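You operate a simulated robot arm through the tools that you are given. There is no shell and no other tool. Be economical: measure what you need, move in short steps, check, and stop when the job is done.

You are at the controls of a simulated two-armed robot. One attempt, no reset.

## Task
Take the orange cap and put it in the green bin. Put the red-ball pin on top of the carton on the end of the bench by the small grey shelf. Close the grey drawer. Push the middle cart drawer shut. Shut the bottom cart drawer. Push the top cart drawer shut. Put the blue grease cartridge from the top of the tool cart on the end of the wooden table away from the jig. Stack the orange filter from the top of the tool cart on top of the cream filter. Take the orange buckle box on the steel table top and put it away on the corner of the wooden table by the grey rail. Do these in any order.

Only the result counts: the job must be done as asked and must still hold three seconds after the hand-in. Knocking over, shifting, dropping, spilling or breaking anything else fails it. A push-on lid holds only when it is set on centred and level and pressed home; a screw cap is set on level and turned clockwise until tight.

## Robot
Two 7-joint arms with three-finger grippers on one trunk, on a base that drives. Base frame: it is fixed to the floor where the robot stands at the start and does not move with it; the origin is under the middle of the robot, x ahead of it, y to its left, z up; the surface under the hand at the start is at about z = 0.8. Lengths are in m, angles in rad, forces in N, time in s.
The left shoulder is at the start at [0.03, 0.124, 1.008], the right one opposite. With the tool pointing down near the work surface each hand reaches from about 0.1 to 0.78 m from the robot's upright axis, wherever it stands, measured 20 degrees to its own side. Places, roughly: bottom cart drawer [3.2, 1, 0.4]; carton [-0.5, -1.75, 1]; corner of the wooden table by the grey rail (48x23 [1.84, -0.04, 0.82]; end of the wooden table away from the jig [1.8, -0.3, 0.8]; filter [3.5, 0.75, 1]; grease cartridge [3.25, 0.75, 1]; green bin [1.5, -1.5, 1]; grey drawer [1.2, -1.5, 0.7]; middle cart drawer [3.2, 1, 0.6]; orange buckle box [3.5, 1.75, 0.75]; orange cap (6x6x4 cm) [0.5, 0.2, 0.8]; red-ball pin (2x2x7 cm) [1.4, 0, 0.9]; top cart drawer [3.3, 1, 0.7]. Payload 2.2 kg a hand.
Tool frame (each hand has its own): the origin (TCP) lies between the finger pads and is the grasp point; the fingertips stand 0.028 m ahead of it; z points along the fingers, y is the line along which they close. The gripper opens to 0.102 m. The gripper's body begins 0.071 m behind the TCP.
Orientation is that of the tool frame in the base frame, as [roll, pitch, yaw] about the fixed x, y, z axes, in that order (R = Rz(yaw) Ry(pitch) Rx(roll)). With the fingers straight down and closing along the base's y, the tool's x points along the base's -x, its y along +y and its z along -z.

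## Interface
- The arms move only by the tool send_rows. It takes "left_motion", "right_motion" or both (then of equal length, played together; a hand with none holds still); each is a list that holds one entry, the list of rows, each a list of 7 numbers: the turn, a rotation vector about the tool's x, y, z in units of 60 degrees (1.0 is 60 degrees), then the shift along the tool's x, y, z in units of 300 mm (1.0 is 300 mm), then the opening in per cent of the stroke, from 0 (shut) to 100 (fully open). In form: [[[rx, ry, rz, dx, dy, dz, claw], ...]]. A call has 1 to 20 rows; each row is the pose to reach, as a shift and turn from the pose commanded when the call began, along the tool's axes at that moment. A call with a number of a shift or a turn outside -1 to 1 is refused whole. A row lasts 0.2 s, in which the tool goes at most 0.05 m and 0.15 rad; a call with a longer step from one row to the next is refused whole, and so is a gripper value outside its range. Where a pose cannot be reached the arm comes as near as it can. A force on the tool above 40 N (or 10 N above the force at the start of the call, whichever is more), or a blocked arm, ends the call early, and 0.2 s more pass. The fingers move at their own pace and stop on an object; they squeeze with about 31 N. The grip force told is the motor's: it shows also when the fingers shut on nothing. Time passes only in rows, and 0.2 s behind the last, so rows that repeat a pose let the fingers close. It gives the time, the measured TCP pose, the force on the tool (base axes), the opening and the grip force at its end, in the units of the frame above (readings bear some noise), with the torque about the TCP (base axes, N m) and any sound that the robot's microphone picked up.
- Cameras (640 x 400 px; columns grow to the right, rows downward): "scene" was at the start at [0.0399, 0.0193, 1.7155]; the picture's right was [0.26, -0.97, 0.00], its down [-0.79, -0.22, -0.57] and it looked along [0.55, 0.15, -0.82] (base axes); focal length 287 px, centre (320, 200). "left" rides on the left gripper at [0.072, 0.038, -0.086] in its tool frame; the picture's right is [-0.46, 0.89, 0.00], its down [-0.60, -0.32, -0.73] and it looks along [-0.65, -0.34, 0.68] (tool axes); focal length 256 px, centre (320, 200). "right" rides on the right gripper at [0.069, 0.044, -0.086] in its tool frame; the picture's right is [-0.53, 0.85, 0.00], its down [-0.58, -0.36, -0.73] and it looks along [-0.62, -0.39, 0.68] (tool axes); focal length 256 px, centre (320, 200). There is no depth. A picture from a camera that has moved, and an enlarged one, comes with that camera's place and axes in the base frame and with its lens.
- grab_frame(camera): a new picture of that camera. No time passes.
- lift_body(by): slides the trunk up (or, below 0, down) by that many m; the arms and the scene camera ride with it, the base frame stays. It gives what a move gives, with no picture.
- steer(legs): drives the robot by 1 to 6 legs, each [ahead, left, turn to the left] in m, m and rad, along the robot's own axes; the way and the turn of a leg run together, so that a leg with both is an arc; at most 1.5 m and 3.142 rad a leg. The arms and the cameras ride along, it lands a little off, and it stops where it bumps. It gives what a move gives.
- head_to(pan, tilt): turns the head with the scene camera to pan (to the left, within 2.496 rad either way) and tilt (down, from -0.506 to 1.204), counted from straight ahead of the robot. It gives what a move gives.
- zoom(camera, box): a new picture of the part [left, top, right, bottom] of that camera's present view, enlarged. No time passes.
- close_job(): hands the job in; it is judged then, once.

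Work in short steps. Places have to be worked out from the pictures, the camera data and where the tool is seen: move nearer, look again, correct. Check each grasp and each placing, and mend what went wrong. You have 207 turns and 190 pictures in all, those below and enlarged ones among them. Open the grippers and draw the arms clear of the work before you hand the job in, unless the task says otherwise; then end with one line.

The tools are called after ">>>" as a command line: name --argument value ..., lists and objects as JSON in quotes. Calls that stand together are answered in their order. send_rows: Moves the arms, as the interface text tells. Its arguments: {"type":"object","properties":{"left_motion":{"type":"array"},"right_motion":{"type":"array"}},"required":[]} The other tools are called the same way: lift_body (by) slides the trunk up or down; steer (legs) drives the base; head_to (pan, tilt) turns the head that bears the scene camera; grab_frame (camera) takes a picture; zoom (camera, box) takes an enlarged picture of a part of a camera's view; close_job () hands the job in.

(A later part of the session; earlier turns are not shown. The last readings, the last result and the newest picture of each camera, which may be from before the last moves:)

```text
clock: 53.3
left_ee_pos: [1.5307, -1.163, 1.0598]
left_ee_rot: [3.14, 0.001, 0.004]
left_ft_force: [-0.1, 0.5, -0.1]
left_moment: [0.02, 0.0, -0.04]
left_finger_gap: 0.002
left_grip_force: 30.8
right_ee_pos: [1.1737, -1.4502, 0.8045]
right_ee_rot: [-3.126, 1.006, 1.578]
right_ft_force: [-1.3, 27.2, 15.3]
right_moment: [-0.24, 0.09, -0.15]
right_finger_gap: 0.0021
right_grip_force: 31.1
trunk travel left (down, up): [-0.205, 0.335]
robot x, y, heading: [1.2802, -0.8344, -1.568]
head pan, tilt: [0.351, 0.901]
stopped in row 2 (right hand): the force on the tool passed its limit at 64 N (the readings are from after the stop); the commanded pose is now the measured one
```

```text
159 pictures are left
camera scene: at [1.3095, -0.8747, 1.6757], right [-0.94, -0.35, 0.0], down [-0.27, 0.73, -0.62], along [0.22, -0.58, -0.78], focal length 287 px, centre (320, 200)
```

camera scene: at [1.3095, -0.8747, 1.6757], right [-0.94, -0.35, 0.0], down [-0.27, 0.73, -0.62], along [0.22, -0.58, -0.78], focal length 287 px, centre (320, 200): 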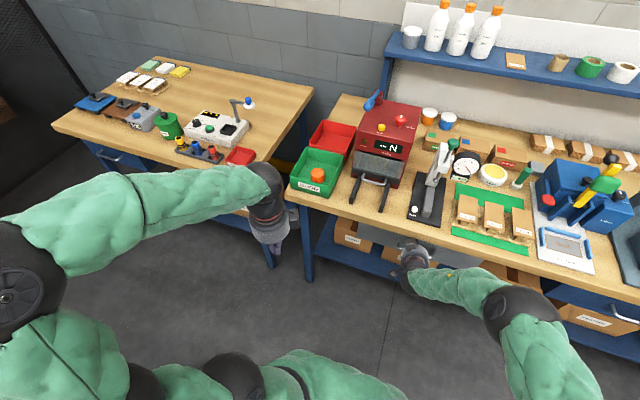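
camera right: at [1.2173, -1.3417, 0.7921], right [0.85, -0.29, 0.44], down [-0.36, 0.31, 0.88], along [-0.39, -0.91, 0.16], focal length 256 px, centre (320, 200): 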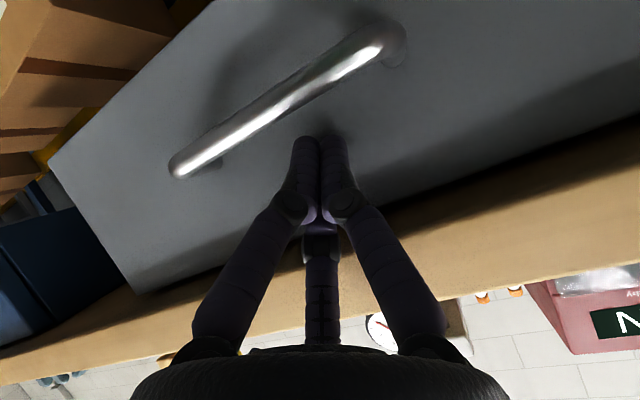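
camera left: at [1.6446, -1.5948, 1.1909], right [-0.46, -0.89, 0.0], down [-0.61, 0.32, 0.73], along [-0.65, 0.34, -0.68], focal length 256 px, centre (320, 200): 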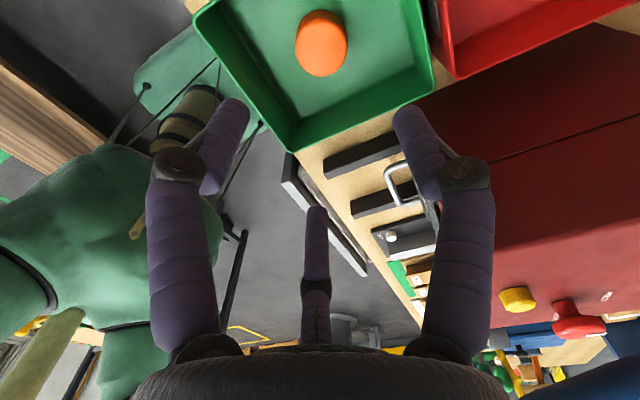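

It stopped firmly with the face at about y -1.475, behind the bench edge. I back the hand off and look whether it is fully shut.

>>> send_rows --right_motion '[[[0, 0, 0, 0.05, 0, -0.1, 0], [0, 0, 0, 0.1, 0, -0.2, 0], [0, 0, 0, 0.15, 0, -0.3, 0], [0, 0, 0, 0.2, 0, -0.4, 0], [0, 0, 0, 0.24, 0, -0.48, 0]]]'

>>> grab_frame --camera "right"

```text
clock: 54.5
left_ee_pos: [1.5305, -1.1646, 1.0599]
left_ee_rot: [-3.141, -0.001, 0.005]
left_ft_force: [0.1, -1.0, -0.6]
left_moment: [0.01, -0.02, 0.0]
left_finger_gap: 0.0021
left_grip_force: 30.7
right_ee_pos: [1.1729, -1.2934, 0.8216]
right_ee_rot: [-3.127, 1.008, 1.576]
right_ft_force: [-0.4, 0.0, 0.3]
right_moment: [-0.01, -0.03, 0.0]
right_finger_gap: 0.0018
right_grip_force: 30.7
trunk travel left (down, up): [-0.205, 0.335]
robot x, y, heading: [1.2842, -0.8359, -1.568]
head pan, tilt: [0.351, 0.901]
```

```text
158 pictures are left
camera right: at [1.2186, -1.1844, 0.8087], right [0.85, -0.29, 0.44], down [-0.35, 0.31, 0.88], along [-0.4, -0.9, 0.16], focal length 256 px, centre (320, 200)
```

right: 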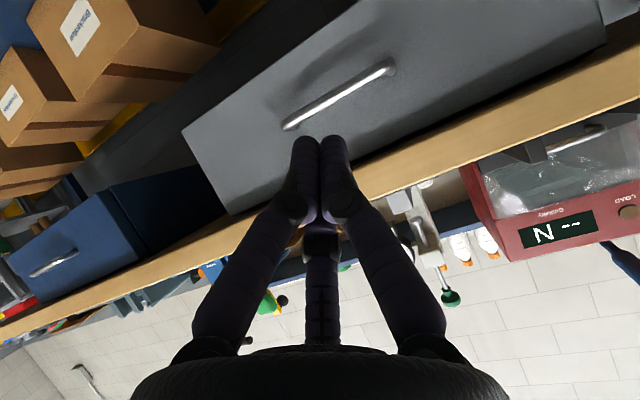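

Contact was at the fingertips with a hard stop, so the drawer is at its end. I raise the trunk so the hands clear everything, and view the bench front once more.

>>> lift_body --by 0.3

>>> steer --legs '[[0, 0.4, 0]]'

>>> head_to --pan -0.5 --tilt 0.9

>>> grab_frame --camera "scene"

>>> head_to --pan 1.9 --tilt 0.6

>>> grab_frame --camera "scene"

```text
clock: 57.5
left_ee_pos: [1.5307, -1.165, 1.3597]
left_ee_rot: [3.141, 0.0, 0.006]
left_ft_force: [0.0, 0.1, 0.3]
left_moment: [0.0, 0.01, -0.01]
left_finger_gap: 0.0023
left_grip_force: 31.5
right_ee_pos: [1.1744, -1.293, 1.1221]
right_ee_rot: [-3.126, 1.004, 1.575]
right_ft_force: [-0.4, -0.8, -0.3]
right_moment: [0.02, -0.02, 0.03]
right_finger_gap: 0.0022
right_grip_force: 31.3
trunk travel left (down, up): [-0.505, 0.035]
robot x, y, heading: [1.2864, -0.8364, -1.563]
head pan, tilt: [0.351, 0.901]
```

```text
clock: 60.0
left_ee_pos: [1.9372, -1.1626, 1.3602]
left_ee_rot: [-3.141, 0.0, 0.008]
left_ft_force: [0.3, 0.1, 0.3]
left_moment: [0.0, -0.03, 0.01]
left_finger_gap: 0.0022
left_grip_force: 31.0
right_ee_pos: [1.5804, -1.2913, 1.1219]
right_ee_rot: [-3.126, 1.006, 1.578]
right_ft_force: [0.2, -0.1, 0.3]
right_moment: [0.02, -0.03, -0.01]
right_finger_gap: 0.0022
right_grip_force: 31.0
trunk travel left (down, up): [-0.505, 0.035]
robot x, y, heading: [1.6876, -0.8319, -1.564]
head pan, tilt: [0.351, 0.901]
```

```text
clock: 61.2
left_ee_pos: [1.9365, -1.1627, 1.3601]
left_ee_rot: [-3.14, 0.0, 0.007]
left_ft_force: [0.0, 0.3, -0.4]
left_moment: [-0.02, 0.01, 0.02]
left_finger_gap: 0.002
left_grip_force: 31.1
right_ee_pos: [1.5811, -1.2914, 1.1223]
right_ee_rot: [-3.124, 1.006, 1.579]
right_ft_force: [-0.4, -0.1, 0.6]
right_moment: [0.0, 0.01, 0.02]
right_finger_gap: 0.0023
right_grip_force: 30.8
trunk travel left (down, up): [-0.505, 0.035]
robot x, y, heading: [1.6871, -0.8337, -1.568]
head pan, tilt: [-0.499, 0.901]
```

```text
157 pictures are left
camera scene: at [1.6531, -0.8707, 1.9754], right [-0.88, 0.47, 0.0], down [0.37, 0.69, -0.62], along [-0.29, -0.55, -0.78], focal length 287 px, centre (320, 200)
```

scene: 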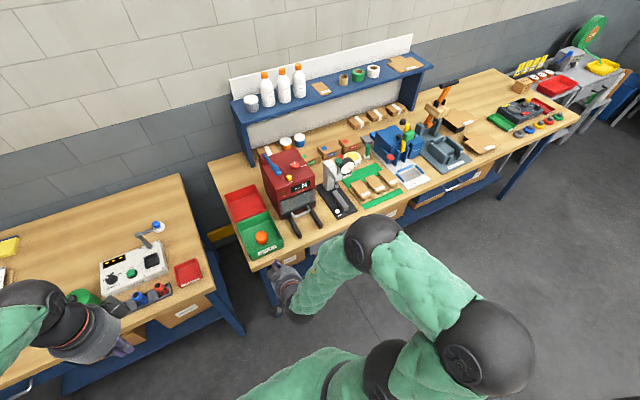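

```text
clock: 63.4
left_ee_pos: [1.9369, -1.1624, 1.3599]
left_ee_rot: [3.141, 0.001, 0.009]
left_ft_force: [-0.8, 0.2, 0.5]
left_moment: [0.02, -0.05, -0.01]
left_finger_gap: 0.002
left_grip_force: 30.9
right_ee_pos: [1.5811, -1.2912, 1.1205]
right_ee_rot: [-3.125, 1.004, 1.579]
right_ft_force: [-1.2, -0.5, -0.7]
right_moment: [0.02, 0.01, -0.03]
right_finger_gap: 0.002
right_grip_force: 30.9
trunk travel left (down, up): [-0.505, 0.035]
robot x, y, heading: [1.6883, -0.8324, -1.559]
head pan, tilt: [1.901, 0.6]
```

```text
156 pictures are left
camera scene: at [1.7716, -0.7749, 2.0002], right [0.33, -0.94, 0.0], down [-0.53, -0.19, -0.83], along [0.78, 0.27, -0.56], focal length 287 px, centre (320, 200)
```

scene: 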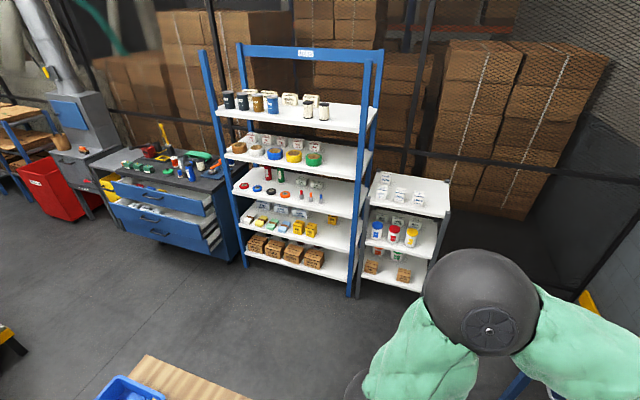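

The drawer no longer protrudes. The blue cart with open drawers stands ahead-left. I drive round the table end: strafe, turn to face +x, and strafe up to the cart.

>>> steer --legs '[[0, 0.8, 0], [0, 0, 1.56], [0, 0.9, 0], [0, 0.75, 0]]'

>>> head_to --pan 0.0 --tilt 0.8

>>> grab_frame --camera "scene"

```text
clock: 79.5
left_ee_pos: [2.8359, 1.0636, 1.3596]
left_ee_rot: [-3.14, 0.0, 1.567]
left_ft_force: [0.3, -0.4, 0.3]
left_moment: [0.02, -0.05, -0.02]
left_finger_gap: 0.0023
left_grip_force: 30.8
right_ee_pos: [2.9613, 0.7065, 1.1203]
right_ee_rot: [-3.127, 1.007, 3.139]
right_ft_force: [0.8, 0.3, -0.7]
right_moment: [-0.02, 0.02, 0.02]
right_finger_gap: 0.002
right_grip_force: 30.5
trunk travel left (down, up): [-0.505, 0.035]
robot x, y, heading: [2.5026, 0.8205, -0.002]
head pan, tilt: [1.901, 0.6]
```

```text
clock: 81.4
left_ee_pos: [2.8357, 1.0649, 1.3595]
left_ee_rot: [3.141, 0.001, 1.568]
left_ft_force: [-0.4, 0.2, -0.4]
left_moment: [-0.03, -0.01, 0.01]
left_finger_gap: 0.0021
left_grip_force: 31.3
right_ee_pos: [2.9609, 0.7073, 1.1218]
right_ee_rot: [-3.126, 1.005, 3.138]
right_ft_force: [0.1, 0.4, -0.3]
right_moment: [0.01, 0.02, -0.02]
right_finger_gap: 0.0022
right_grip_force: 31.4
trunk travel left (down, up): [-0.505, 0.035]
robot x, y, heading: [2.5076, 0.8217, -0.006]
head pan, tilt: [0.0, 0.799]
```

```text
155 pictures are left
camera scene: at [2.5561, 0.8192, 1.9833], right [0.0, -1.0, 0.0], down [-0.72, 0.0, -0.7], along [0.7, 0.0, -0.72], focal length 287 px, centre (320, 200)
```

scene: 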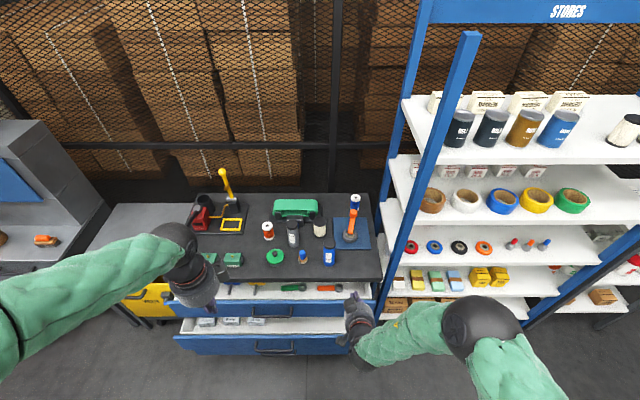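

The cart is in front with two drawers open. I zoom on its top and front.

>>> zoom --camera "scene" --box '[180, 160, 400, 297]'

>>> zoom --camera "scene" --box '[140, 270, 400, 390]'

```text
2.91 times, centred on (290, 228) of scene
camera zoom: at [2.5561, 0.8192, 1.9833], right [0.0, -1.0, 0.0], down [-0.72, 0.0, -0.7], along [0.7, 0.0, -0.72], focal length 835 px, centre (407, 117)
```

zoom: 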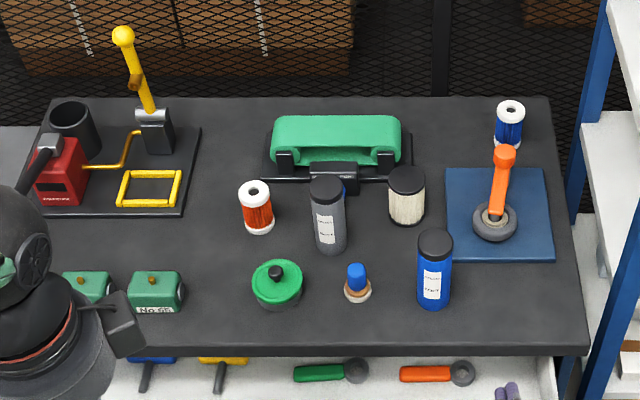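

```text
2.46 times, centred on (270, 330) of scene
camera zoom: at [2.5561, 0.8192, 1.9833], right [0.0, -1.0, 0.0], down [-0.72, 0.0, -0.7], along [0.7, 0.0, -0.72], focal length 707 px, centre (443, -120)
```

zoom: 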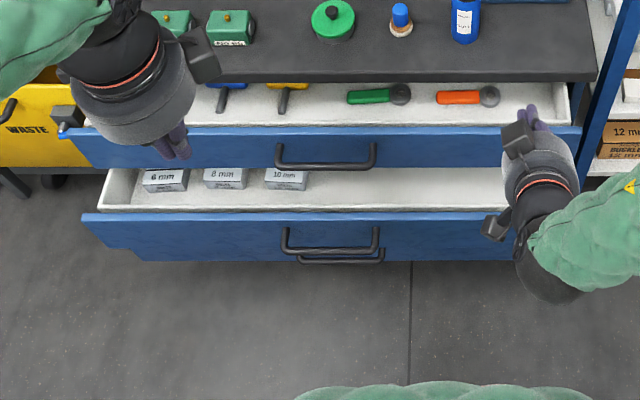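

The orange filter, cream filter and blue cartridge are identified; all three drawers stick out to x ≈ 3.0–3.06, centre y ≈ 1.02. I strafe 0.3 left and lower the trunk so the right hand faces the top drawer.

>>> steer --legs '[[0, 0.3, 0.005]]'

>>> lift_body --by -0.28

>>> grab_frame --camera "right"

>>> grab_frame --camera "scene"

```text
clock: 83.4
left_ee_pos: [2.8341, 1.3657, 1.3595]
left_ee_rot: [3.14, 0.001, 1.574]
left_ft_force: [-1.1, -0.3, 0.1]
left_moment: [-0.02, -0.01, 0.0]
left_finger_gap: 0.0023
left_grip_force: 31.1
right_ee_pos: [2.9617, 1.0085, 1.1207]
right_ee_rot: [-3.125, 1.007, -3.141]
right_ft_force: [-1.0, -0.5, -0.7]
right_moment: [0.0, -0.01, -0.04]
right_finger_gap: 0.0021
right_grip_force: 30.9
trunk travel left (down, up): [-0.505, 0.035]
robot x, y, heading: [2.5044, 1.1198, 0.002]
head pan, tilt: [0.0, 0.799]
```

```text
clock: 86.2
left_ee_pos: [2.8341, 1.3668, 1.0812]
left_ee_rot: [-3.14, -0.002, 1.571]
left_ft_force: [0.5, 1.1, 1.1]
left_moment: [0.0, -0.01, -0.01]
left_finger_gap: 0.0021
left_grip_force: 31.2
right_ee_pos: [2.961, 1.0072, 0.8421]
right_ee_rot: [-3.124, 1.007, -3.139]
right_ft_force: [-0.5, 0.6, 0.5]
right_moment: [-0.01, -0.01, -0.01]
right_finger_gap: 0.0021
right_grip_force: 31.2
trunk travel left (down, up): [-0.225, 0.315]
robot x, y, heading: [2.5034, 1.1179, 0.004]
head pan, tilt: [0.0, 0.799]
```

```text
152 pictures are left
camera right: at [2.852, 1.0523, 0.8287], right [0.3, 0.85, 0.44], down [-0.31, -0.35, 0.88], along [0.9, -0.4, 0.16], focal length 256 px, centre (320, 200)
```

right: 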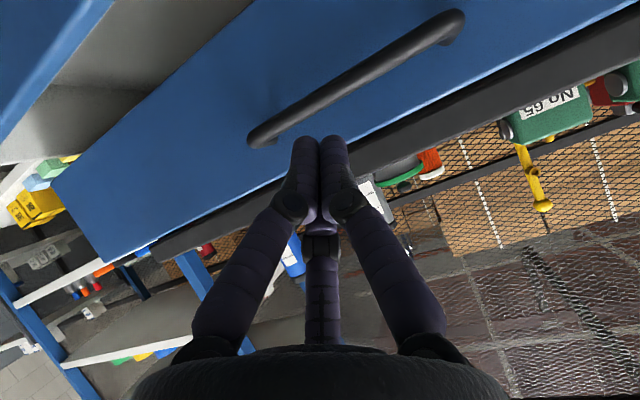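

```text
151 pictures are left
camera scene: at [2.5563, 1.1184, 1.7034], right [0.0, -1.0, 0.0], down [-0.72, 0.0, -0.7], along [0.7, 0.0, -0.72], focal length 287 px, centre (320, 200)
```

scene: 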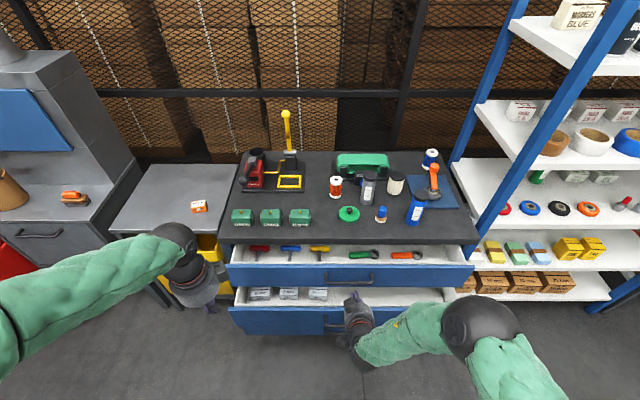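

The top drawer's face is at x ≈ 3.08, z 0.70–0.83, handle y 0.94–1.10. I lower 6 cm, shift the hand right of the handle (y ≈ 0.88) and push ahead.

>>> lift_body --by -0.06

>>> send_rows --right_motion '[[[0, 0, 0, 0, -0.11, 0, 0], [0, 0, 0, 0, -0.22, 0, 0], [0, 0, 0, 0, -0.33, 0, 0], [0, 0, 0, 0, -0.43, 0, 0], [0, 0, 0, -0.045, -0.43, 0.07, 0], [0, 0, 0, -0.09, -0.43, 0.141, 0], [0, 0, 0, -0.134, -0.43, 0.211, 0], [0, 0, 0, -0.178, -0.43, 0.282, 0], [0, 0, 0, -0.223, -0.43, 0.352, 0], [0, 0, 0, -0.267, -0.43, 0.422, 0], [0, 0, 0, -0.312, -0.43, 0.493, 0], [0, 0, 0, -0.356, -0.43, 0.563, 0], [0, 0, 0, -0.4, -0.43, 0.634, 0]]]'

>>> grab_frame --camera "scene"

```text
clock: 87.2
left_ee_pos: [2.8345, 1.3645, 1.0199]
left_ee_rot: [3.141, -0.001, 1.573]
left_ft_force: [0.0, 0.2, -0.3]
left_moment: [0.0, 0.01, 0.01]
left_finger_gap: 0.0023
left_grip_force: 31.0
right_ee_pos: [2.9615, 1.009, 0.7816]
right_ee_rot: [-3.127, 1.006, -3.139]
right_ft_force: [0.1, -0.6, -0.1]
right_moment: [0.01, -0.02, 0.03]
right_finger_gap: 0.0019
right_grip_force: 30.9
trunk travel left (down, up): [-0.165, 0.375]
robot x, y, heading: [2.507, 1.1192, 0.003]
head pan, tilt: [0.0, 0.799]
```

```text
clock: 89.8
left_ee_pos: [2.8305, 1.3636, 1.0216]
left_ee_rot: [3.137, 0.002, 1.569]
left_ft_force: [-0.6, 1.2, 0.8]
left_moment: [-0.03, 0.01, 0.0]
left_finger_gap: 0.0019
left_grip_force: 31.1
right_ee_pos: [3.1573, 0.9105, 0.796]
right_ee_rot: [-3.107, 0.967, 3.14]
right_ft_force: [-38.8, 0.0, 19.4]
right_moment: [-0.1, -0.39, -0.22]
right_finger_gap: 0.0018
right_grip_force: 30.8
right hand out of reach, approached as far as the arm can: row 1, 2, 3, 4, 5, 6, 7, 8, 9, 10, 11, 12
trunk travel left (down, up): [-0.165, 0.375]
robot x, y, heading: [2.5016, 1.1188, -0.003]
head pan, tilt: [0.0, 0.799]
stopped in row 12 (right hand): the force on the tool passed its limit at 88 N (the readings are from after the stop); the commanded pose is now the measured one
```

```text
150 pictures are left
camera scene: at [2.5488, 1.119, 1.6438], right [0.0, -1.0, 0.0], down [-0.71, 0.0, -0.7], along [0.7, 0.0, -0.71], focal length 287 px, centre (320, 200)
```

scene: 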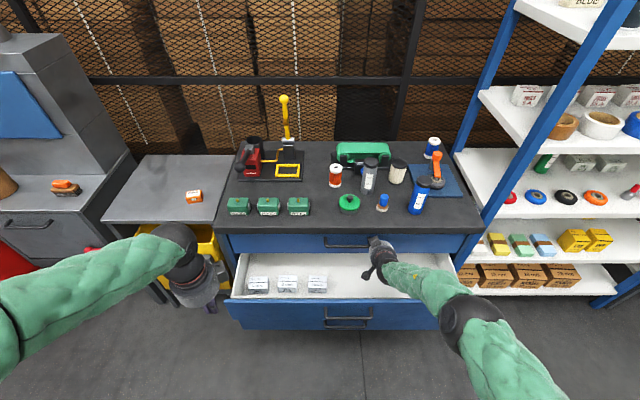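

Top drawer is shut (hard stop at tip x ≈ 3.18). I retreat the hand, move the robot slightly back/right and lower the trunk for the middle drawer.

>>> send_rows --right_motion '[[[0, 0, 0, 0.08, 0, -0.117, 0], [0, 0, 0, 0.16, 0, -0.233, 0], [0, 0, 0, 0.24, 0, -0.35, 0], [0, 0, 0, 0.322, 0, -0.466, 0]]]'

>>> steer --legs '[[-0.08, -0.06, 0.003]]'

>>> lift_body --by -0.16

>>> grab_frame --camera "right"

>>> grab_frame --camera "scene"

```text
clock: 90.5
left_ee_pos: [2.8359, 1.3623, 1.0202]
left_ee_rot: [3.141, 0.0, 1.567]
left_ft_force: [-0.5, 0.1, 0.0]
left_moment: [-0.03, -0.02, -0.04]
left_finger_gap: 0.0022
left_grip_force: 30.5
right_ee_pos: [3.0733, 0.9236, 0.7976]
right_ee_rot: [-3.107, 0.943, 3.107]
right_ft_force: [-2.9, -13.6, -15.0]
right_moment: [-0.29, 0.32, -0.36]
right_finger_gap: 0.0021
right_grip_force: 31.0
right hand out of reach, approached as far as the arm can: row 1, 2, 3
trunk travel left (down, up): [-0.165, 0.375]
robot x, y, heading: [2.5076, 1.1165, -0.007]
head pan, tilt: [0.0, 0.799]
stopped in row 3 (right hand): the force on the tool passed its limit at 68 N (the readings are from after the stop); the commanded pose is now the measured one
```

```text
clock: 91.7
left_ee_pos: [2.7543, 1.3028, 1.0191]
left_ee_rot: [-3.142, -0.001, 1.57]
left_ft_force: [0.0, -0.6, -0.8]
left_moment: [0.03, -0.05, 0.01]
left_finger_gap: 0.0019
left_grip_force: 30.8
right_ee_pos: [2.996, 0.8677, 0.802]
right_ee_rot: [-3.104, 0.954, 3.113]
right_ft_force: [-0.4, -0.9, 0.5]
right_moment: [-0.04, 0.0, 0.03]
right_finger_gap: 0.0018
right_grip_force: 31.2
trunk travel left (down, up): [-0.165, 0.375]
robot x, y, heading: [2.4291, 1.0558, 0.002]
head pan, tilt: [0.0, 0.799]
```

```text
clock: 92.9
left_ee_pos: [2.7559, 1.303, 0.8986]
left_ee_rot: [-3.139, -0.002, 1.57]
left_ft_force: [0.7, -0.2, -0.2]
left_moment: [0.02, 0.05, 0.02]
left_finger_gap: 0.0025
left_grip_force: 31.0
right_ee_pos: [3.0154, 0.863, 0.7005]
right_ee_rot: [-3.082, 1.001, 3.127]
right_ft_force: [3.8, 3.0, 5.2]
right_moment: [0.08, -0.09, 0.02]
right_finger_gap: 0.0022
right_grip_force: 30.8
trunk travel left (down, up): [-0.044, 0.496]
robot x, y, heading: [2.4263, 1.0547, 0.006]
head pan, tilt: [0.0, 0.799]
stopped: the force on the tool passed its limit at 82 N (the readings are from after the stop); the commanded pose is now the measured one
```

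```text
149 pictures are left
camera right: at [2.9068, 0.9128, 0.6871], right [0.34, 0.84, 0.42], down [-0.33, -0.32, 0.89], along [0.88, -0.44, 0.17], focal length 256 px, centre (320, 200)
```

right: 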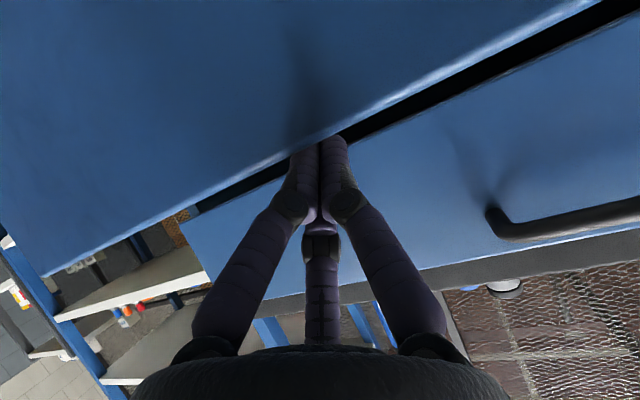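

```text
148 pictures are left
camera scene: at [2.4783, 1.0568, 1.5214], right [0.0, -1.0, 0.0], down [-0.72, 0.0, -0.7], along [0.7, 0.0, -0.72], focal length 287 px, centre (320, 200)
```

scene: 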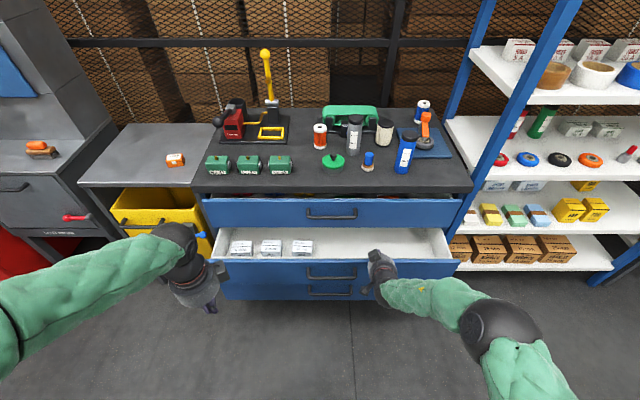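

The retreat was hindered (arm limit) and the top drawer seems pulled slightly open again; the fingertip now rests on the middle drawer's top edge. I lift the trunk and back the base away, then re-pose the arm.

>>> lift_body --by 0.14

>>> steer --legs '[[-0.25, 0, 0]]'

>>> grab_frame --camera "scene"

>>> grab_frame --camera "right"

```text
clock: 94.6
left_ee_pos: [2.7561, 1.3039, 1.0385]
left_ee_rot: [3.141, 0.0, 1.571]
left_ft_force: [0.4, -0.2, 0.4]
left_moment: [0.02, -0.02, 0.0]
left_finger_gap: 0.002
left_grip_force: 31.0
right_ee_pos: [3.0116, 0.8644, 0.8377]
right_ee_rot: [-3.084, 0.997, 3.128]
right_ft_force: [0.5, 0.4, 0.7]
right_moment: [0.01, 0.03, 0.02]
right_finger_gap: 0.0023
right_grip_force: 30.6
trunk travel left (down, up): [-0.184, 0.356]
robot x, y, heading: [2.4236, 1.0547, -0.006]
head pan, tilt: [0.0, 0.799]
```

```text
clock: 96.4
left_ee_pos: [2.5023, 1.3043, 1.0391]
left_ee_rot: [-3.141, 0.0, 1.578]
left_ft_force: [0.0, 0.4, 0.2]
left_moment: [-0.02, -0.05, 0.02]
left_finger_gap: 0.0021
left_grip_force: 30.7
right_ee_pos: [2.7614, 0.8671, 0.8398]
right_ee_rot: [-3.084, 0.996, 3.132]
right_ft_force: [-0.2, 0.0, 0.4]
right_moment: [0.01, -0.01, 0.02]
right_finger_gap: 0.0023
right_grip_force: 30.8
trunk travel left (down, up): [-0.184, 0.356]
robot x, y, heading: [2.1751, 1.0528, 0.006]
head pan, tilt: [0.0, 0.799]
```

```text
147 pictures are left
camera scene: at [2.225, 1.0569, 1.6621], right [0.01, -1.0, 0.0], down [-0.72, 0.0, -0.7], along [0.7, 0.0, -0.72], focal length 287 px, centre (320, 200)
```

scene: 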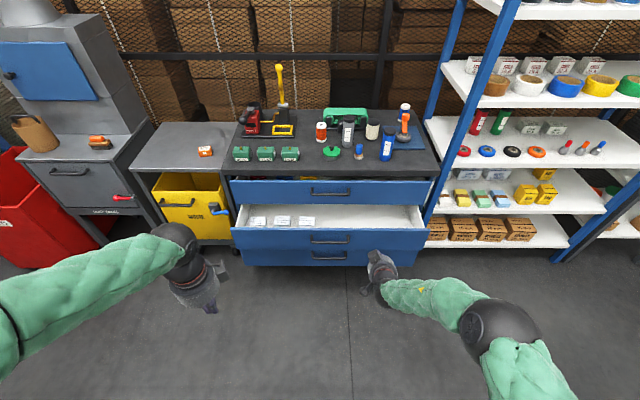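

```text
146 pictures are left
camera right: at [2.654, 0.915, 0.827], right [0.34, 0.84, 0.42], down [-0.32, -0.32, 0.89], along [0.88, -0.44, 0.16], focal length 256 px, centre (320, 200)
```

right: 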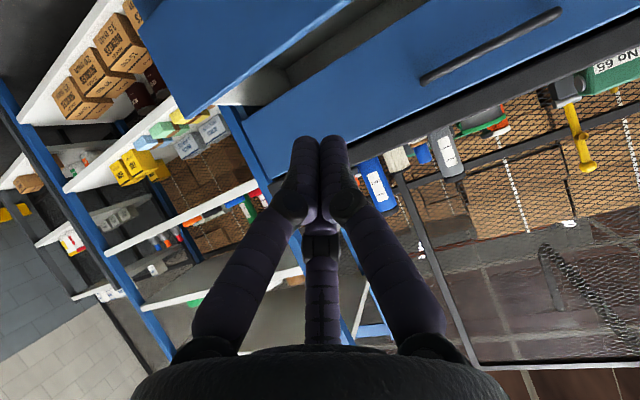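

Top drawer still stands a few cm open. I lower 6 cm, drive ahead 0.3, then push with the arm (reach is comfortable there) and retreat by the base.

>>> lift_body --by -0.06

>>> steer --legs '[[0.3, 0, 0]]'

>>> send_rows --right_motion '[[[0, 0, 0, -0.036, 0, 0.056, 0], [0, 0, 0, -0.072, 0, 0.112, 0], [0, 0, 0, -0.108, 0, 0.168, 0], [0, 0, 0, -0.144, 0, 0.224, 0], [0, 0, 0, -0.18, 0, 0.28, 0], [0, 0, 0, -0.216, 0, 0.336, 0], [0, 0, 0, -0.252, 0, 0.392, 0]]]'

>>> grab_frame --camera "scene"

```text
clock: 97.4
left_ee_pos: [2.5031, 1.3052, 0.9795]
left_ee_rot: [3.141, -0.001, 1.576]
left_ft_force: [-0.8, -0.2, 0.1]
left_moment: [0.01, 0.03, 0.01]
left_finger_gap: 0.0019
left_grip_force: 31.2
right_ee_pos: [2.7613, 0.8659, 0.78]
right_ee_rot: [-3.083, 0.998, 3.132]
right_ft_force: [-0.6, -0.4, -0.1]
right_moment: [0.03, -0.02, 0.0]
right_finger_gap: 0.0023
right_grip_force: 30.9
trunk travel left (down, up): [-0.124, 0.416]
robot x, y, heading: [2.1774, 1.0561, 0.006]
head pan, tilt: [0.0, 0.799]
```

```text
clock: 99.5
left_ee_pos: [2.8017, 1.3052, 0.9783]
left_ee_rot: [-3.14, -0.001, 1.575]
left_ft_force: [0.8, 0.1, 0.2]
left_moment: [-0.01, 0.04, -0.02]
left_finger_gap: 0.0024
left_grip_force: 30.9
right_ee_pos: [3.0599, 0.8668, 0.7798]
right_ee_rot: [-3.084, 0.997, 3.131]
right_ft_force: [0.3, 0.0, -0.8]
right_moment: [0.0, 0.01, -0.02]
right_finger_gap: 0.0023
right_grip_force: 30.8
trunk travel left (down, up): [-0.124, 0.416]
robot x, y, heading: [2.4754, 1.0551, 0.004]
head pan, tilt: [0.0, 0.799]
```

```text
clock: 100.8
left_ee_pos: [2.7984, 1.304, 0.98]
left_ee_rot: [3.14, 0.0, 1.575]
left_ft_force: [-0.1, 0.2, -0.1]
left_moment: [0.03, -0.01, 0.01]
left_finger_gap: 0.0019
left_grip_force: 31.0
right_ee_pos: [3.1568, 0.8598, 0.7755]
right_ee_rot: [-3.087, 0.988, 3.13]
right_ft_force: [-33.4, 0.5, 19.8]
right_moment: [0.08, -0.55, -0.17]
right_finger_gap: 0.0019
right_grip_force: 30.7
trunk travel left (down, up): [-0.124, 0.416]
robot x, y, heading: [2.4729, 1.057, -0.001]
head pan, tilt: [0.0, 0.799]
stopped in row 6 (right hand): the force on the tool passed its limit at 69 N (the readings are from after the stop); the commanded pose is now the measured one
```

```text
145 pictures are left
camera scene: at [2.5189, 1.0587, 1.6024], right [0.0, -1.0, 0.0], down [-0.72, 0.0, -0.7], along [0.7, 0.0, -0.72], focal length 287 px, centre (320, 200)
```

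scene: 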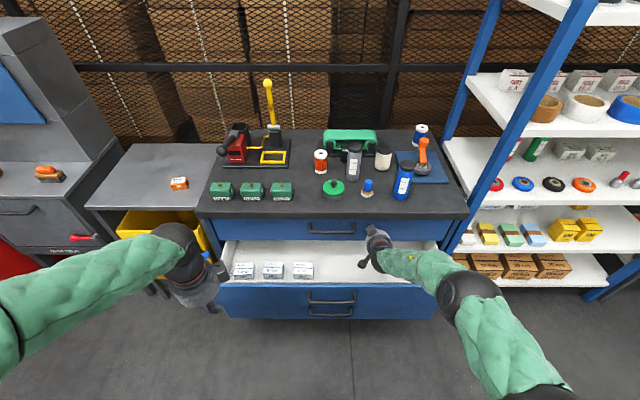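

Top drawer shut. I back off with the base, lower to the middle drawer's level, and pull the arm in by 8 cm.

>>> steer --legs '[[-0.35, 0, 0]]'

>>> send_rows --right_motion '[[[0, 0, 0, 0.036, 0, -0.056, 0], [0, 0, 0, 0.072, 0, -0.112, 0], [0, 0, 0, 0.108, 0, -0.168, 0], [0, 0, 0, 0.144, 0, -0.224, 0]]]'

>>> lift_body --by -0.12

>>> grab_frame --camera "right"

>>> grab_frame --camera "scene"

```text
clock: 103.0
left_ee_pos: [2.4531, 1.3048, 0.979]
left_ee_rot: [-3.141, 0.001, 1.578]
left_ft_force: [0.0, -0.6, -0.2]
left_moment: [0.01, 0.0, 0.01]
left_finger_gap: 0.0021
left_grip_force: 30.5
right_ee_pos: [2.8154, 0.8627, 0.7746]
right_ee_rot: [-3.086, 0.989, 3.134]
right_ft_force: [-0.4, 1.1, -0.8]
right_moment: [0.0, 0.01, 0.02]
right_finger_gap: 0.0019
right_grip_force: 31.8
trunk travel left (down, up): [-0.124, 0.416]
robot x, y, heading: [2.1247, 1.0583, 0.003]
head pan, tilt: [0.0, 0.799]
```

```text
clock: 104.0
left_ee_pos: [2.453, 1.3051, 0.978]
left_ee_rot: [3.141, -0.001, 1.579]
left_ft_force: [0.5, -0.5, 0.4]
left_moment: [0.0, 0.0, -0.01]
left_finger_gap: 0.0022
left_grip_force: 30.8
right_ee_pos: [2.7333, 0.8674, 0.7745]
right_ee_rot: [-3.087, 0.987, 3.133]
right_ft_force: [-0.4, 0.8, -0.5]
right_moment: [-0.01, -0.02, 0.0]
right_finger_gap: 0.0023
right_grip_force: 31.0
trunk travel left (down, up): [-0.124, 0.416]
robot x, y, heading: [2.1297, 1.0568, 0.006]
head pan, tilt: [0.0, 0.799]
```

```text
clock: 105.5
left_ee_pos: [2.4539, 1.3052, 0.8599]
left_ee_rot: [-3.14, 0.0, 1.577]
left_ft_force: [0.8, 0.5, -0.5]
left_moment: [-0.03, 0.0, -0.03]
left_finger_gap: 0.0022
left_grip_force: 30.9
right_ee_pos: [2.7339, 0.8681, 0.6548]
right_ee_rot: [-3.088, 0.987, 3.133]
right_ft_force: [0.3, 0.0, 0.6]
right_moment: [0.0, -0.01, -0.01]
right_finger_gap: 0.0021
right_grip_force: 30.8
trunk travel left (down, up): [-0.004, 0.536]
robot x, y, heading: [2.1266, 1.0558, 0.007]
head pan, tilt: [0.0, 0.799]
```

```text
144 pictures are left
camera right: at [2.6265, 0.9166, 0.6435], right [0.34, 0.84, 0.42], down [-0.31, -0.32, 0.89], along [0.89, -0.44, 0.15], focal length 256 px, centre (320, 200)
```

right: 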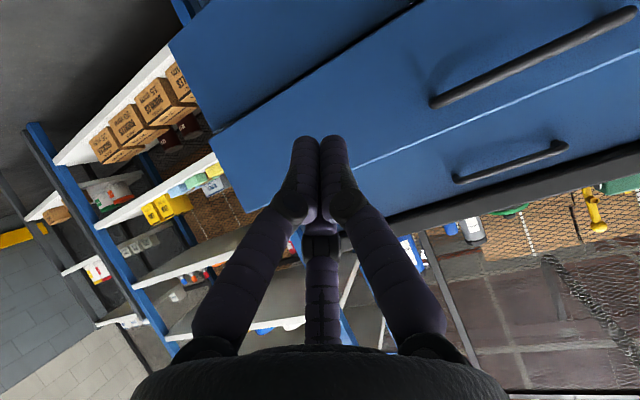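

```text
143 pictures are left
camera scene: at [2.1767, 1.0566, 1.4823], right [0.01, -1.0, 0.0], down [-0.72, -0.01, -0.7], along [0.7, 0.01, -0.72], focal length 287 px, centre (320, 200)
```

scene: 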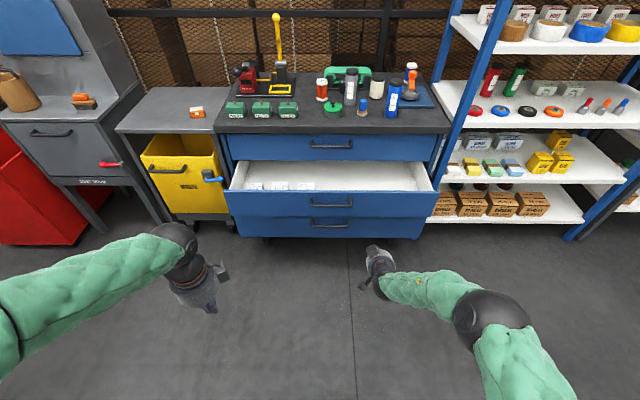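

From here: middle face z 0.53–0.69, bottom face z 0.38–0.53, handles in their upper parts. I advance with the base to push the middle one most of the way, then finish with the arm.

>>> steer --legs '[[0.2, 0, -0.004], [0.17, 0, 0]]'

>>> send_rows --right_motion '[[[0, 0, 0, -0.036, 0, 0.056, 0], [0, 0, 0, -0.072, 0, 0.112, 0], [0, 0, 0, -0.108, 0, 0.168, 0], [0, 0, 0, -0.144, 0, 0.224, 0], [0, 0, 0, -0.18, 0, 0.28, 0], [0, 0, 0, -0.216, 0, 0.336, 0]]]'

>>> grab_frame --camera "scene"

```text
clock: 108.2
left_ee_pos: [2.8211, 1.3057, 0.8579]
left_ee_rot: [-3.14, 0.001, 1.574]
left_ft_force: [0.0, 0.2, 0.0]
left_moment: [-0.01, 0.0, 0.02]
left_finger_gap: 0.0021
left_grip_force: 31.0
right_ee_pos: [3.0998, 0.8677, 0.6544]
right_ee_rot: [-3.086, 0.987, 3.129]
right_ft_force: [0.6, 0.1, -0.1]
right_moment: [0.0, 0.0, 0.01]
right_finger_gap: 0.0021
right_grip_force: 31.5
trunk travel left (down, up): [-0.004, 0.536]
robot x, y, heading: [2.4949, 1.0535, 0.003]
head pan, tilt: [0.0, 0.799]
```

```text
clock: 109.0
left_ee_pos: [2.8195, 1.3048, 0.8582]
left_ee_rot: [-3.14, -0.002, 1.573]
left_ft_force: [0.2, -0.5, -0.1]
left_moment: [0.01, 0.01, -0.03]
left_finger_gap: 0.0022
left_grip_force: 30.7
right_ee_pos: [3.1569, 0.8658, 0.6525]
right_ee_rot: [-3.088, 0.98, 3.126]
right_ft_force: [-8.8, -0.1, 4.9]
right_moment: [-0.04, -0.07, -0.06]
right_finger_gap: 0.0019
right_grip_force: 30.2
trunk travel left (down, up): [-0.004, 0.536]
robot x, y, heading: [2.4894, 1.0535, 0.007]
head pan, tilt: [0.0, 0.799]
stopped in row 4 (right hand): the force on the tool passed its limit at 234 N (the readings are from after the stop); the commanded pose is now the measured one
```

```text
142 pictures are left
camera scene: at [2.5417, 1.0586, 1.4822], right [0.0, -1.0, 0.0], down [-0.72, 0.0, -0.7], along [0.7, 0.0, -0.72], focal length 287 px, centre (320, 200)
```

scene: 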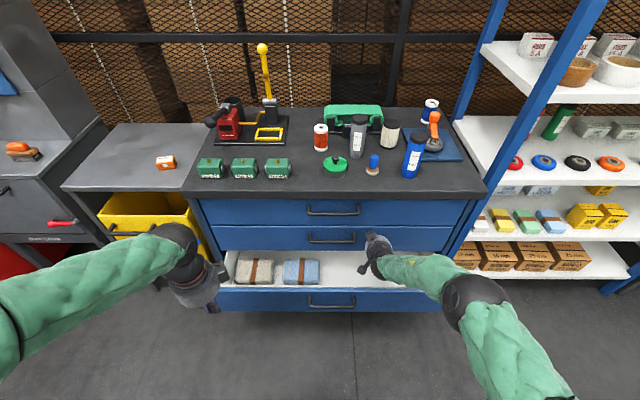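

Middle is shut. I back off and lower the arm about 0.18 m for the bottom drawer.

>>> steer --legs '[[-0.36, 0, -0.005]]'

>>> send_rows --right_motion '[[[0, 0, 0, 0.083, 0, 0.056, 0], [0, 0, 0, 0.166, 0, 0.111, 0], [0, 0, 0, 0.249, 0, 0.167, 0], [0, 0, 0, 0.332, 0, 0.223, 0], [0, 0, 0, 0.415, 0, 0.278, 0], [0, 0, 0, 0.498, 0, 0.334, 0]]]'

>>> grab_frame --camera "right"

>>> grab_frame --camera "scene"

```text
clock: 111.3
left_ee_pos: [2.4645, 1.3031, 0.8576]
left_ee_rot: [-3.139, 0.0, 1.566]
left_ft_force: [0.5, 0.6, 0.2]
left_moment: [0.01, -0.03, -0.01]
left_finger_gap: 0.0021
left_grip_force: 30.8
right_ee_pos: [2.7984, 0.8602, 0.6526]
right_ee_rot: [-3.089, 0.98, 3.119]
right_ft_force: [0.5, -0.2, -0.3]
right_moment: [0.02, -0.05, -0.02]
right_finger_gap: 0.0022
right_grip_force: 30.2
trunk travel left (down, up): [-0.004, 0.536]
robot x, y, heading: [2.1345, 1.0619, -0.003]
head pan, tilt: [0.0, 0.799]
```

```text
clock: 112.7
left_ee_pos: [2.4636, 1.3042, 0.8575]
left_ee_rot: [-3.14, -0.001, 1.568]
left_ft_force: [0.1, 0.6, 0.3]
left_moment: [0.01, -0.03, 0.02]
left_finger_gap: 0.0022
left_grip_force: 31.0
right_ee_pos: [2.8041, 0.8695, 0.4872]
right_ee_rot: [-3.069, 0.971, 3.117]
right_ft_force: [0.5, 0.0, 0.7]
right_moment: [0.01, 0.09, 0.03]
right_finger_gap: 0.002
right_grip_force: 30.5
right hand out of reach, approached as far as the arm can: row 4, 5, 6
trunk travel left (down, up): [-0.004, 0.536]
robot x, y, heading: [2.1351, 1.0569, -0.008]
head pan, tilt: [0.0, 0.799]
```

```text
141 pictures are left
camera right: at [2.6971, 0.9209, 0.4762], right [0.37, 0.83, 0.41], down [-0.31, -0.3, 0.9], along [0.88, -0.46, 0.14], focal length 256 px, centre (320, 200)
```

right: 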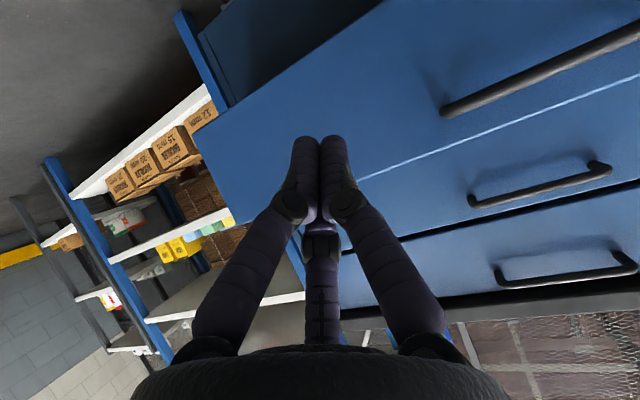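

```text
140 pictures are left
camera scene: at [2.1844, 1.0581, 1.4822], right [0.0, -1.0, 0.0], down [-0.72, 0.0, -0.7], along [0.7, 0.0, -0.72], focal length 287 px, centre (320, 200)
```

scene: 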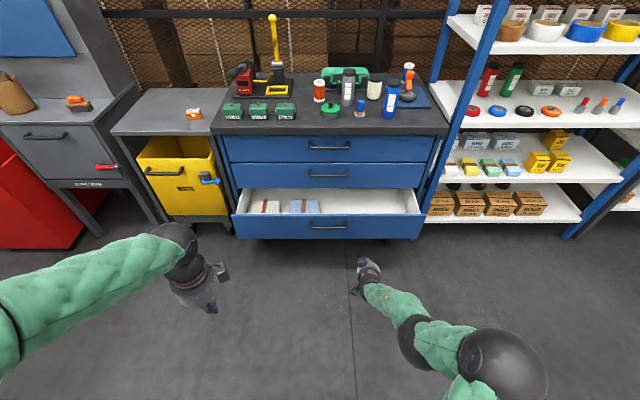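

The tip is at z ≈ 0.47, right on the bottom face. I push with the base in two legs, then finish slowly with the arm.

>>> steer --legs '[[0.17, 0, 0.005], [0.15, 0, 0]]'

>>> send_rows --right_motion '[[[0, 0, 0, -0.019, 0, 0.028, 0], [0, 0, 0, -0.038, 0, 0.055, 0], [0, 0, 0, -0.056, 0, 0.083, 0], [0, 0, 0, -0.075, 0, 0.11, 0], [0, 0, 0, -0.094, 0, 0.138, 0], [0, 0, 0, -0.113, 0, 0.165, 0]]]'

>>> grab_frame --camera "scene"

```text
clock: 115.2
left_ee_pos: [2.7811, 1.3024, 0.858]
left_ee_rot: [-3.139, -0.002, 1.566]
left_ft_force: [-0.3, -0.2, -0.6]
left_moment: [0.0, 0.02, 0.03]
left_finger_gap: 0.0021
left_grip_force: 31.1
right_ee_pos: [3.1196, 0.8701, 0.4847]
right_ee_rot: [-3.073, 0.965, 3.116]
right_ft_force: [0.6, -0.4, -0.6]
right_moment: [-0.02, 0.02, 0.01]
right_finger_gap: 0.0022
right_grip_force: 30.9
trunk travel left (down, up): [-0.004, 0.536]
robot x, y, heading: [2.4481, 1.0571, 0.001]
head pan, tilt: [0.0, 0.799]
```

```text
clock: 116.3
left_ee_pos: [2.7824, 1.3026, 0.8575]
left_ee_rot: [-3.14, -0.003, 1.566]
left_ft_force: [0.3, -0.3, -0.3]
left_moment: [-0.02, 0.02, -0.01]
left_finger_gap: 0.002
left_grip_force: 30.6
right_ee_pos: [3.1573, 0.8674, 0.4785]
right_ee_rot: [-3.077, 0.953, 3.115]
right_ft_force: [-5.6, 0.7, 0.5]
right_moment: [-0.02, -0.01, -0.01]
right_finger_gap: 0.002
right_grip_force: 31.4
trunk travel left (down, up): [-0.004, 0.536]
robot x, y, heading: [2.4526, 1.0572, -0.006]
head pan, tilt: [0.0, 0.799]
stopped in row 5 (right hand): the force on the tool passed its limit at 53 N (the readings are from after the stop); the commanded pose is now the measured one
```

```text
139 pictures are left
camera scene: at [2.5015, 1.0575, 1.4821], right [0.0, -1.0, 0.0], down [-0.72, 0.0, -0.7], along [0.7, 0.0, -0.72], focal length 287 px, centre (320, 200)
```

scene: 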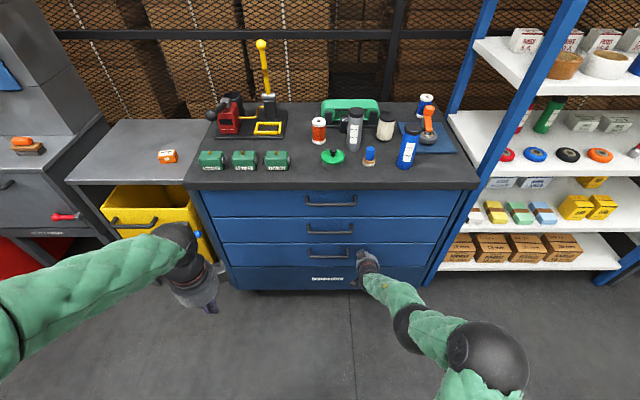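

All three cart drawers are flush. Now I back off, raise the trunk, and fold the right hand back to pointing down near the body.

>>> steer --legs '[[-0.3, 0, 0.004]]'

>>> lift_body --by 0.36

>>> send_rows --right_motion '[[[0, 0.13, 0, 0.037, 0, -0.136, 0], [0, 0.26, 0, 0.075, 0, -0.272, 0], [0, 0.39, 0, 0.112, 0, -0.408, 0], [0, 0.52, 0, 0.15, 0, -0.544, 0], [0, 0.65, 0, 0.19, 0, -0.68, 0], [0, 0.78, 0, 0.23, 0, -0.816, 0], [0, 0.91, 0, 0.27, 0, -0.95, 0]]]'

>>> steer --legs '[[0.45, -0.12, 0]]'

>>> grab_frame --camera "scene"

```text
clock: 118.3
left_ee_pos: [2.4796, 1.3053, 0.8576]
left_ee_rot: [-3.14, -0.001, 1.569]
left_ft_force: [0.3, 0.8, -0.3]
left_moment: [0.05, 0.02, -0.02]
left_finger_gap: 0.0021
left_grip_force: 30.2
right_ee_pos: [2.8596, 0.8706, 0.4796]
right_ee_rot: [-3.075, 0.959, 3.118]
right_ft_force: [-0.3, 0.1, -0.8]
right_moment: [0.02, -0.03, -0.04]
right_finger_gap: 0.0021
right_grip_force: 31.1
trunk travel left (down, up): [-0.004, 0.536]
robot x, y, heading: [2.146, 1.0585, -0.003]
head pan, tilt: [0.0, 0.799]
```

```text
clock: 121.8
left_ee_pos: [2.4801, 1.3042, 1.2187]
left_ee_rot: [-3.139, -0.001, 1.57]
left_ft_force: [-0.3, -0.2, 0.5]
left_moment: [0.02, -0.01, 0.0]
left_finger_gap: 0.0021
left_grip_force: 31.7
right_ee_pos: [2.8586, 0.87, 0.8392]
right_ee_rot: [-3.074, 0.955, 3.12]
right_ft_force: [-0.2, 0.1, 0.4]
right_moment: [-0.03, 0.01, 0.0]
right_finger_gap: 0.0018
right_grip_force: 30.9
trunk travel left (down, up): [-0.364, 0.176]
robot x, y, heading: [2.1514, 1.0564, -0.007]
head pan, tilt: [0.0, 0.799]
```

```text
clock: 123.4
left_ee_pos: [2.48, 1.3034, 1.2176]
left_ee_rot: [-3.138, -0.004, 1.569]
left_ft_force: [0.0, -1.1, 0.4]
left_moment: [-0.04, 0.0, 0.01]
left_finger_gap: 0.0021
left_grip_force: 30.8
right_ee_pos: [2.5814, 0.8965, 0.937]
right_ee_rot: [-3.102, 0.002, 3.066]
right_ft_force: [-0.1, 0.2, 1.2]
right_moment: [-0.01, -0.01, -0.02]
right_finger_gap: 0.0023
right_grip_force: 31.1
trunk travel left (down, up): [-0.364, 0.176]
robot x, y, heading: [2.1502, 1.0587, 0.001]
head pan, tilt: [0.0, 0.799]
```

```text
clock: 126.2
left_ee_pos: [2.9268, 1.1863, 1.2191]
left_ee_rot: [3.141, 0.0, 1.573]
left_ft_force: [1.1, -0.5, 0.7]
left_moment: [-0.03, 0.03, -0.02]
left_finger_gap: 0.0022
left_grip_force: 31.1
right_ee_pos: [3.0302, 0.7797, 0.9362]
right_ee_rot: [-3.104, 0.006, 3.068]
right_ft_force: [-0.3, 0.7, 0.5]
right_moment: [0.01, 0.02, 0.01]
right_finger_gap: 0.0023
right_grip_force: 30.8
trunk travel left (down, up): [-0.364, 0.176]
robot x, y, heading: [2.5967, 0.9369, 0.006]
head pan, tilt: [0.0, 0.799]
```

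```text
138 pictures are left
camera scene: at [2.6504, 0.9395, 1.8421], right [0.0, -1.0, 0.0], down [-0.72, 0.0, -0.7], along [0.7, 0.0, -0.72], focal length 287 px, centre (320, 200)
```

scene: 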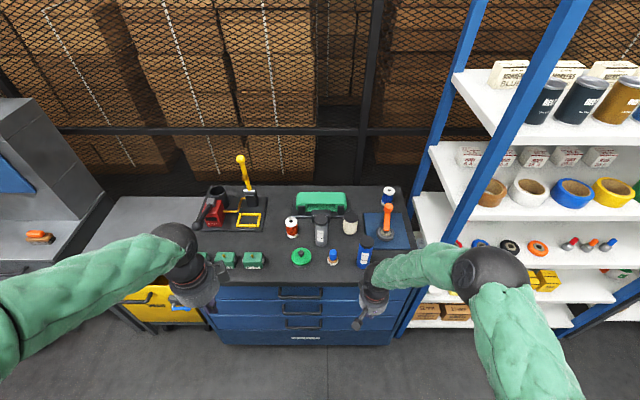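

I raise and tuck the right hand, open the left, and drive 0.13 closer.

>>> send_rows --right_motion '[[[0, 0, 0, 0, 0, -0.15, 50], [0, 0, 0, 0, 0, -0.3, 50], [0, 0, 0, 0.05, -0.05, -0.45, 50], [0, 0, 0, 0.15, -0.1, -0.55, 50], [0, 0, 0, 0.25, -0.15, -0.65, 50], [0, 0, 0, 0.33, -0.2, -0.7, 50]]]' --left_motion '[[[0, 0, 0, 0, 0, 0, 100], [0, 0, 0, 0, 0, 0, 100], [0, 0, 0, 0, 0, 0, 100], [0, 0, 0, 0, 0, 0, 100], [0, 0, 0, 0, 0, 0, 100], [0, 0, 0, 0, 0, 0, 100]]]'

>>> steer --legs '[[0.13, 0, -0.006]]'

>>> grab_frame --camera "scene"

>>> grab_frame --camera "left"

```text
clock: 127.6
left_ee_pos: [2.9271, 1.186, 1.2192]
left_ee_rot: [3.141, -0.003, 1.575]
left_ft_force: [-0.5, 0.8, -0.3]
left_moment: [0.0, -0.02, 0.02]
left_finger_gap: 0.102
left_grip_force: 0.0
right_ee_pos: [2.9246, 0.735, 1.1491]
right_ee_rot: [-3.103, 0.006, 3.07]
right_ft_force: [-0.2, -0.6, -0.8]
right_moment: [0.04, -0.03, 0.04]
right_finger_gap: 0.051
right_grip_force: 0.0
trunk travel left (down, up): [-0.364, 0.176]
robot x, y, heading: [2.602, 0.9393, 0.005]
head pan, tilt: [0.0, 0.799]
```

```text
clock: 128.9
left_ee_pos: [3.0595, 1.1867, 1.2182]
left_ee_rot: [3.141, -0.002, 1.569]
left_ft_force: [0.9, 0.0, 0.2]
left_moment: [-0.04, 0.05, 0.01]
left_finger_gap: 0.1021
left_grip_force: 0.0
right_ee_pos: [3.0553, 0.7342, 1.1479]
right_ee_rot: [-3.102, 0.006, 3.066]
right_ft_force: [1.3, 0.0, -0.1]
right_moment: [0.0, 0.02, 0.03]
right_finger_gap: 0.0511
right_grip_force: 0.1
trunk travel left (down, up): [-0.364, 0.176]
robot x, y, heading: [2.7316, 0.9394, 0.002]
head pan, tilt: [0.0, 0.799]
```

```text
137 pictures are left
camera scene: at [2.7797, 0.9396, 1.8421], right [0.0, -1.0, 0.0], down [-0.72, 0.0, -0.7], along [0.7, 0.0, -0.72], focal length 287 px, centre (320, 200)
```

scene: 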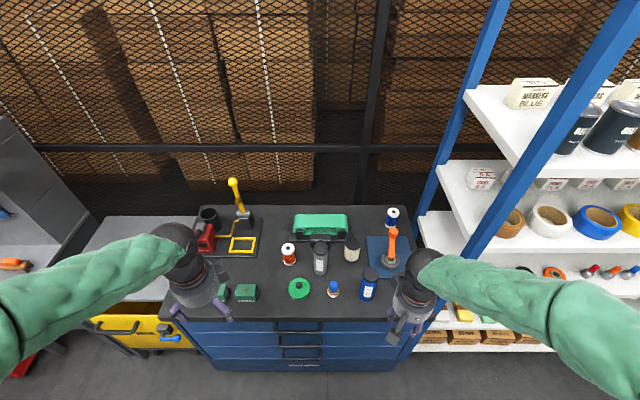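

```text
136 pictures are left
camera left: at [3.0964, 1.2579, 1.3045], right [0.88, -0.47, 0.0], down [-0.32, -0.6, 0.73], along [-0.34, -0.65, -0.68], focal length 256 px, centre (320, 200)
```

left: 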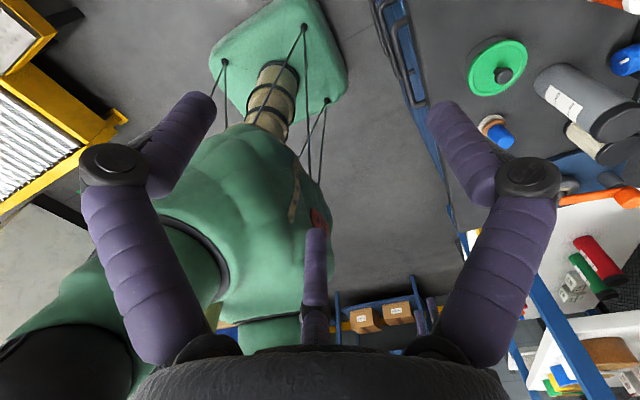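

I zoom to measure the two filters precisely.

>>> zoom --camera "scene" --box '[260, 200, 420, 300]'

```text
4.00 times, centred on (340, 250) of scene
camera zoom: at [2.7797, 0.9396, 1.8421], right [0.0, -1.0, 0.0], down [-0.72, 0.0, -0.7], along [0.7, 0.0, -0.72], focal length 1148 px, centre (240, 0)
```

zoom: 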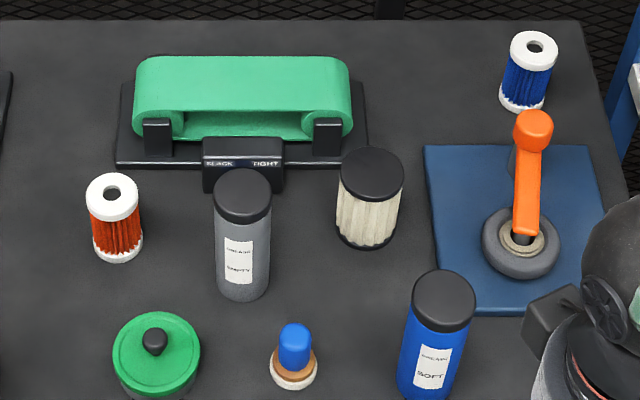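

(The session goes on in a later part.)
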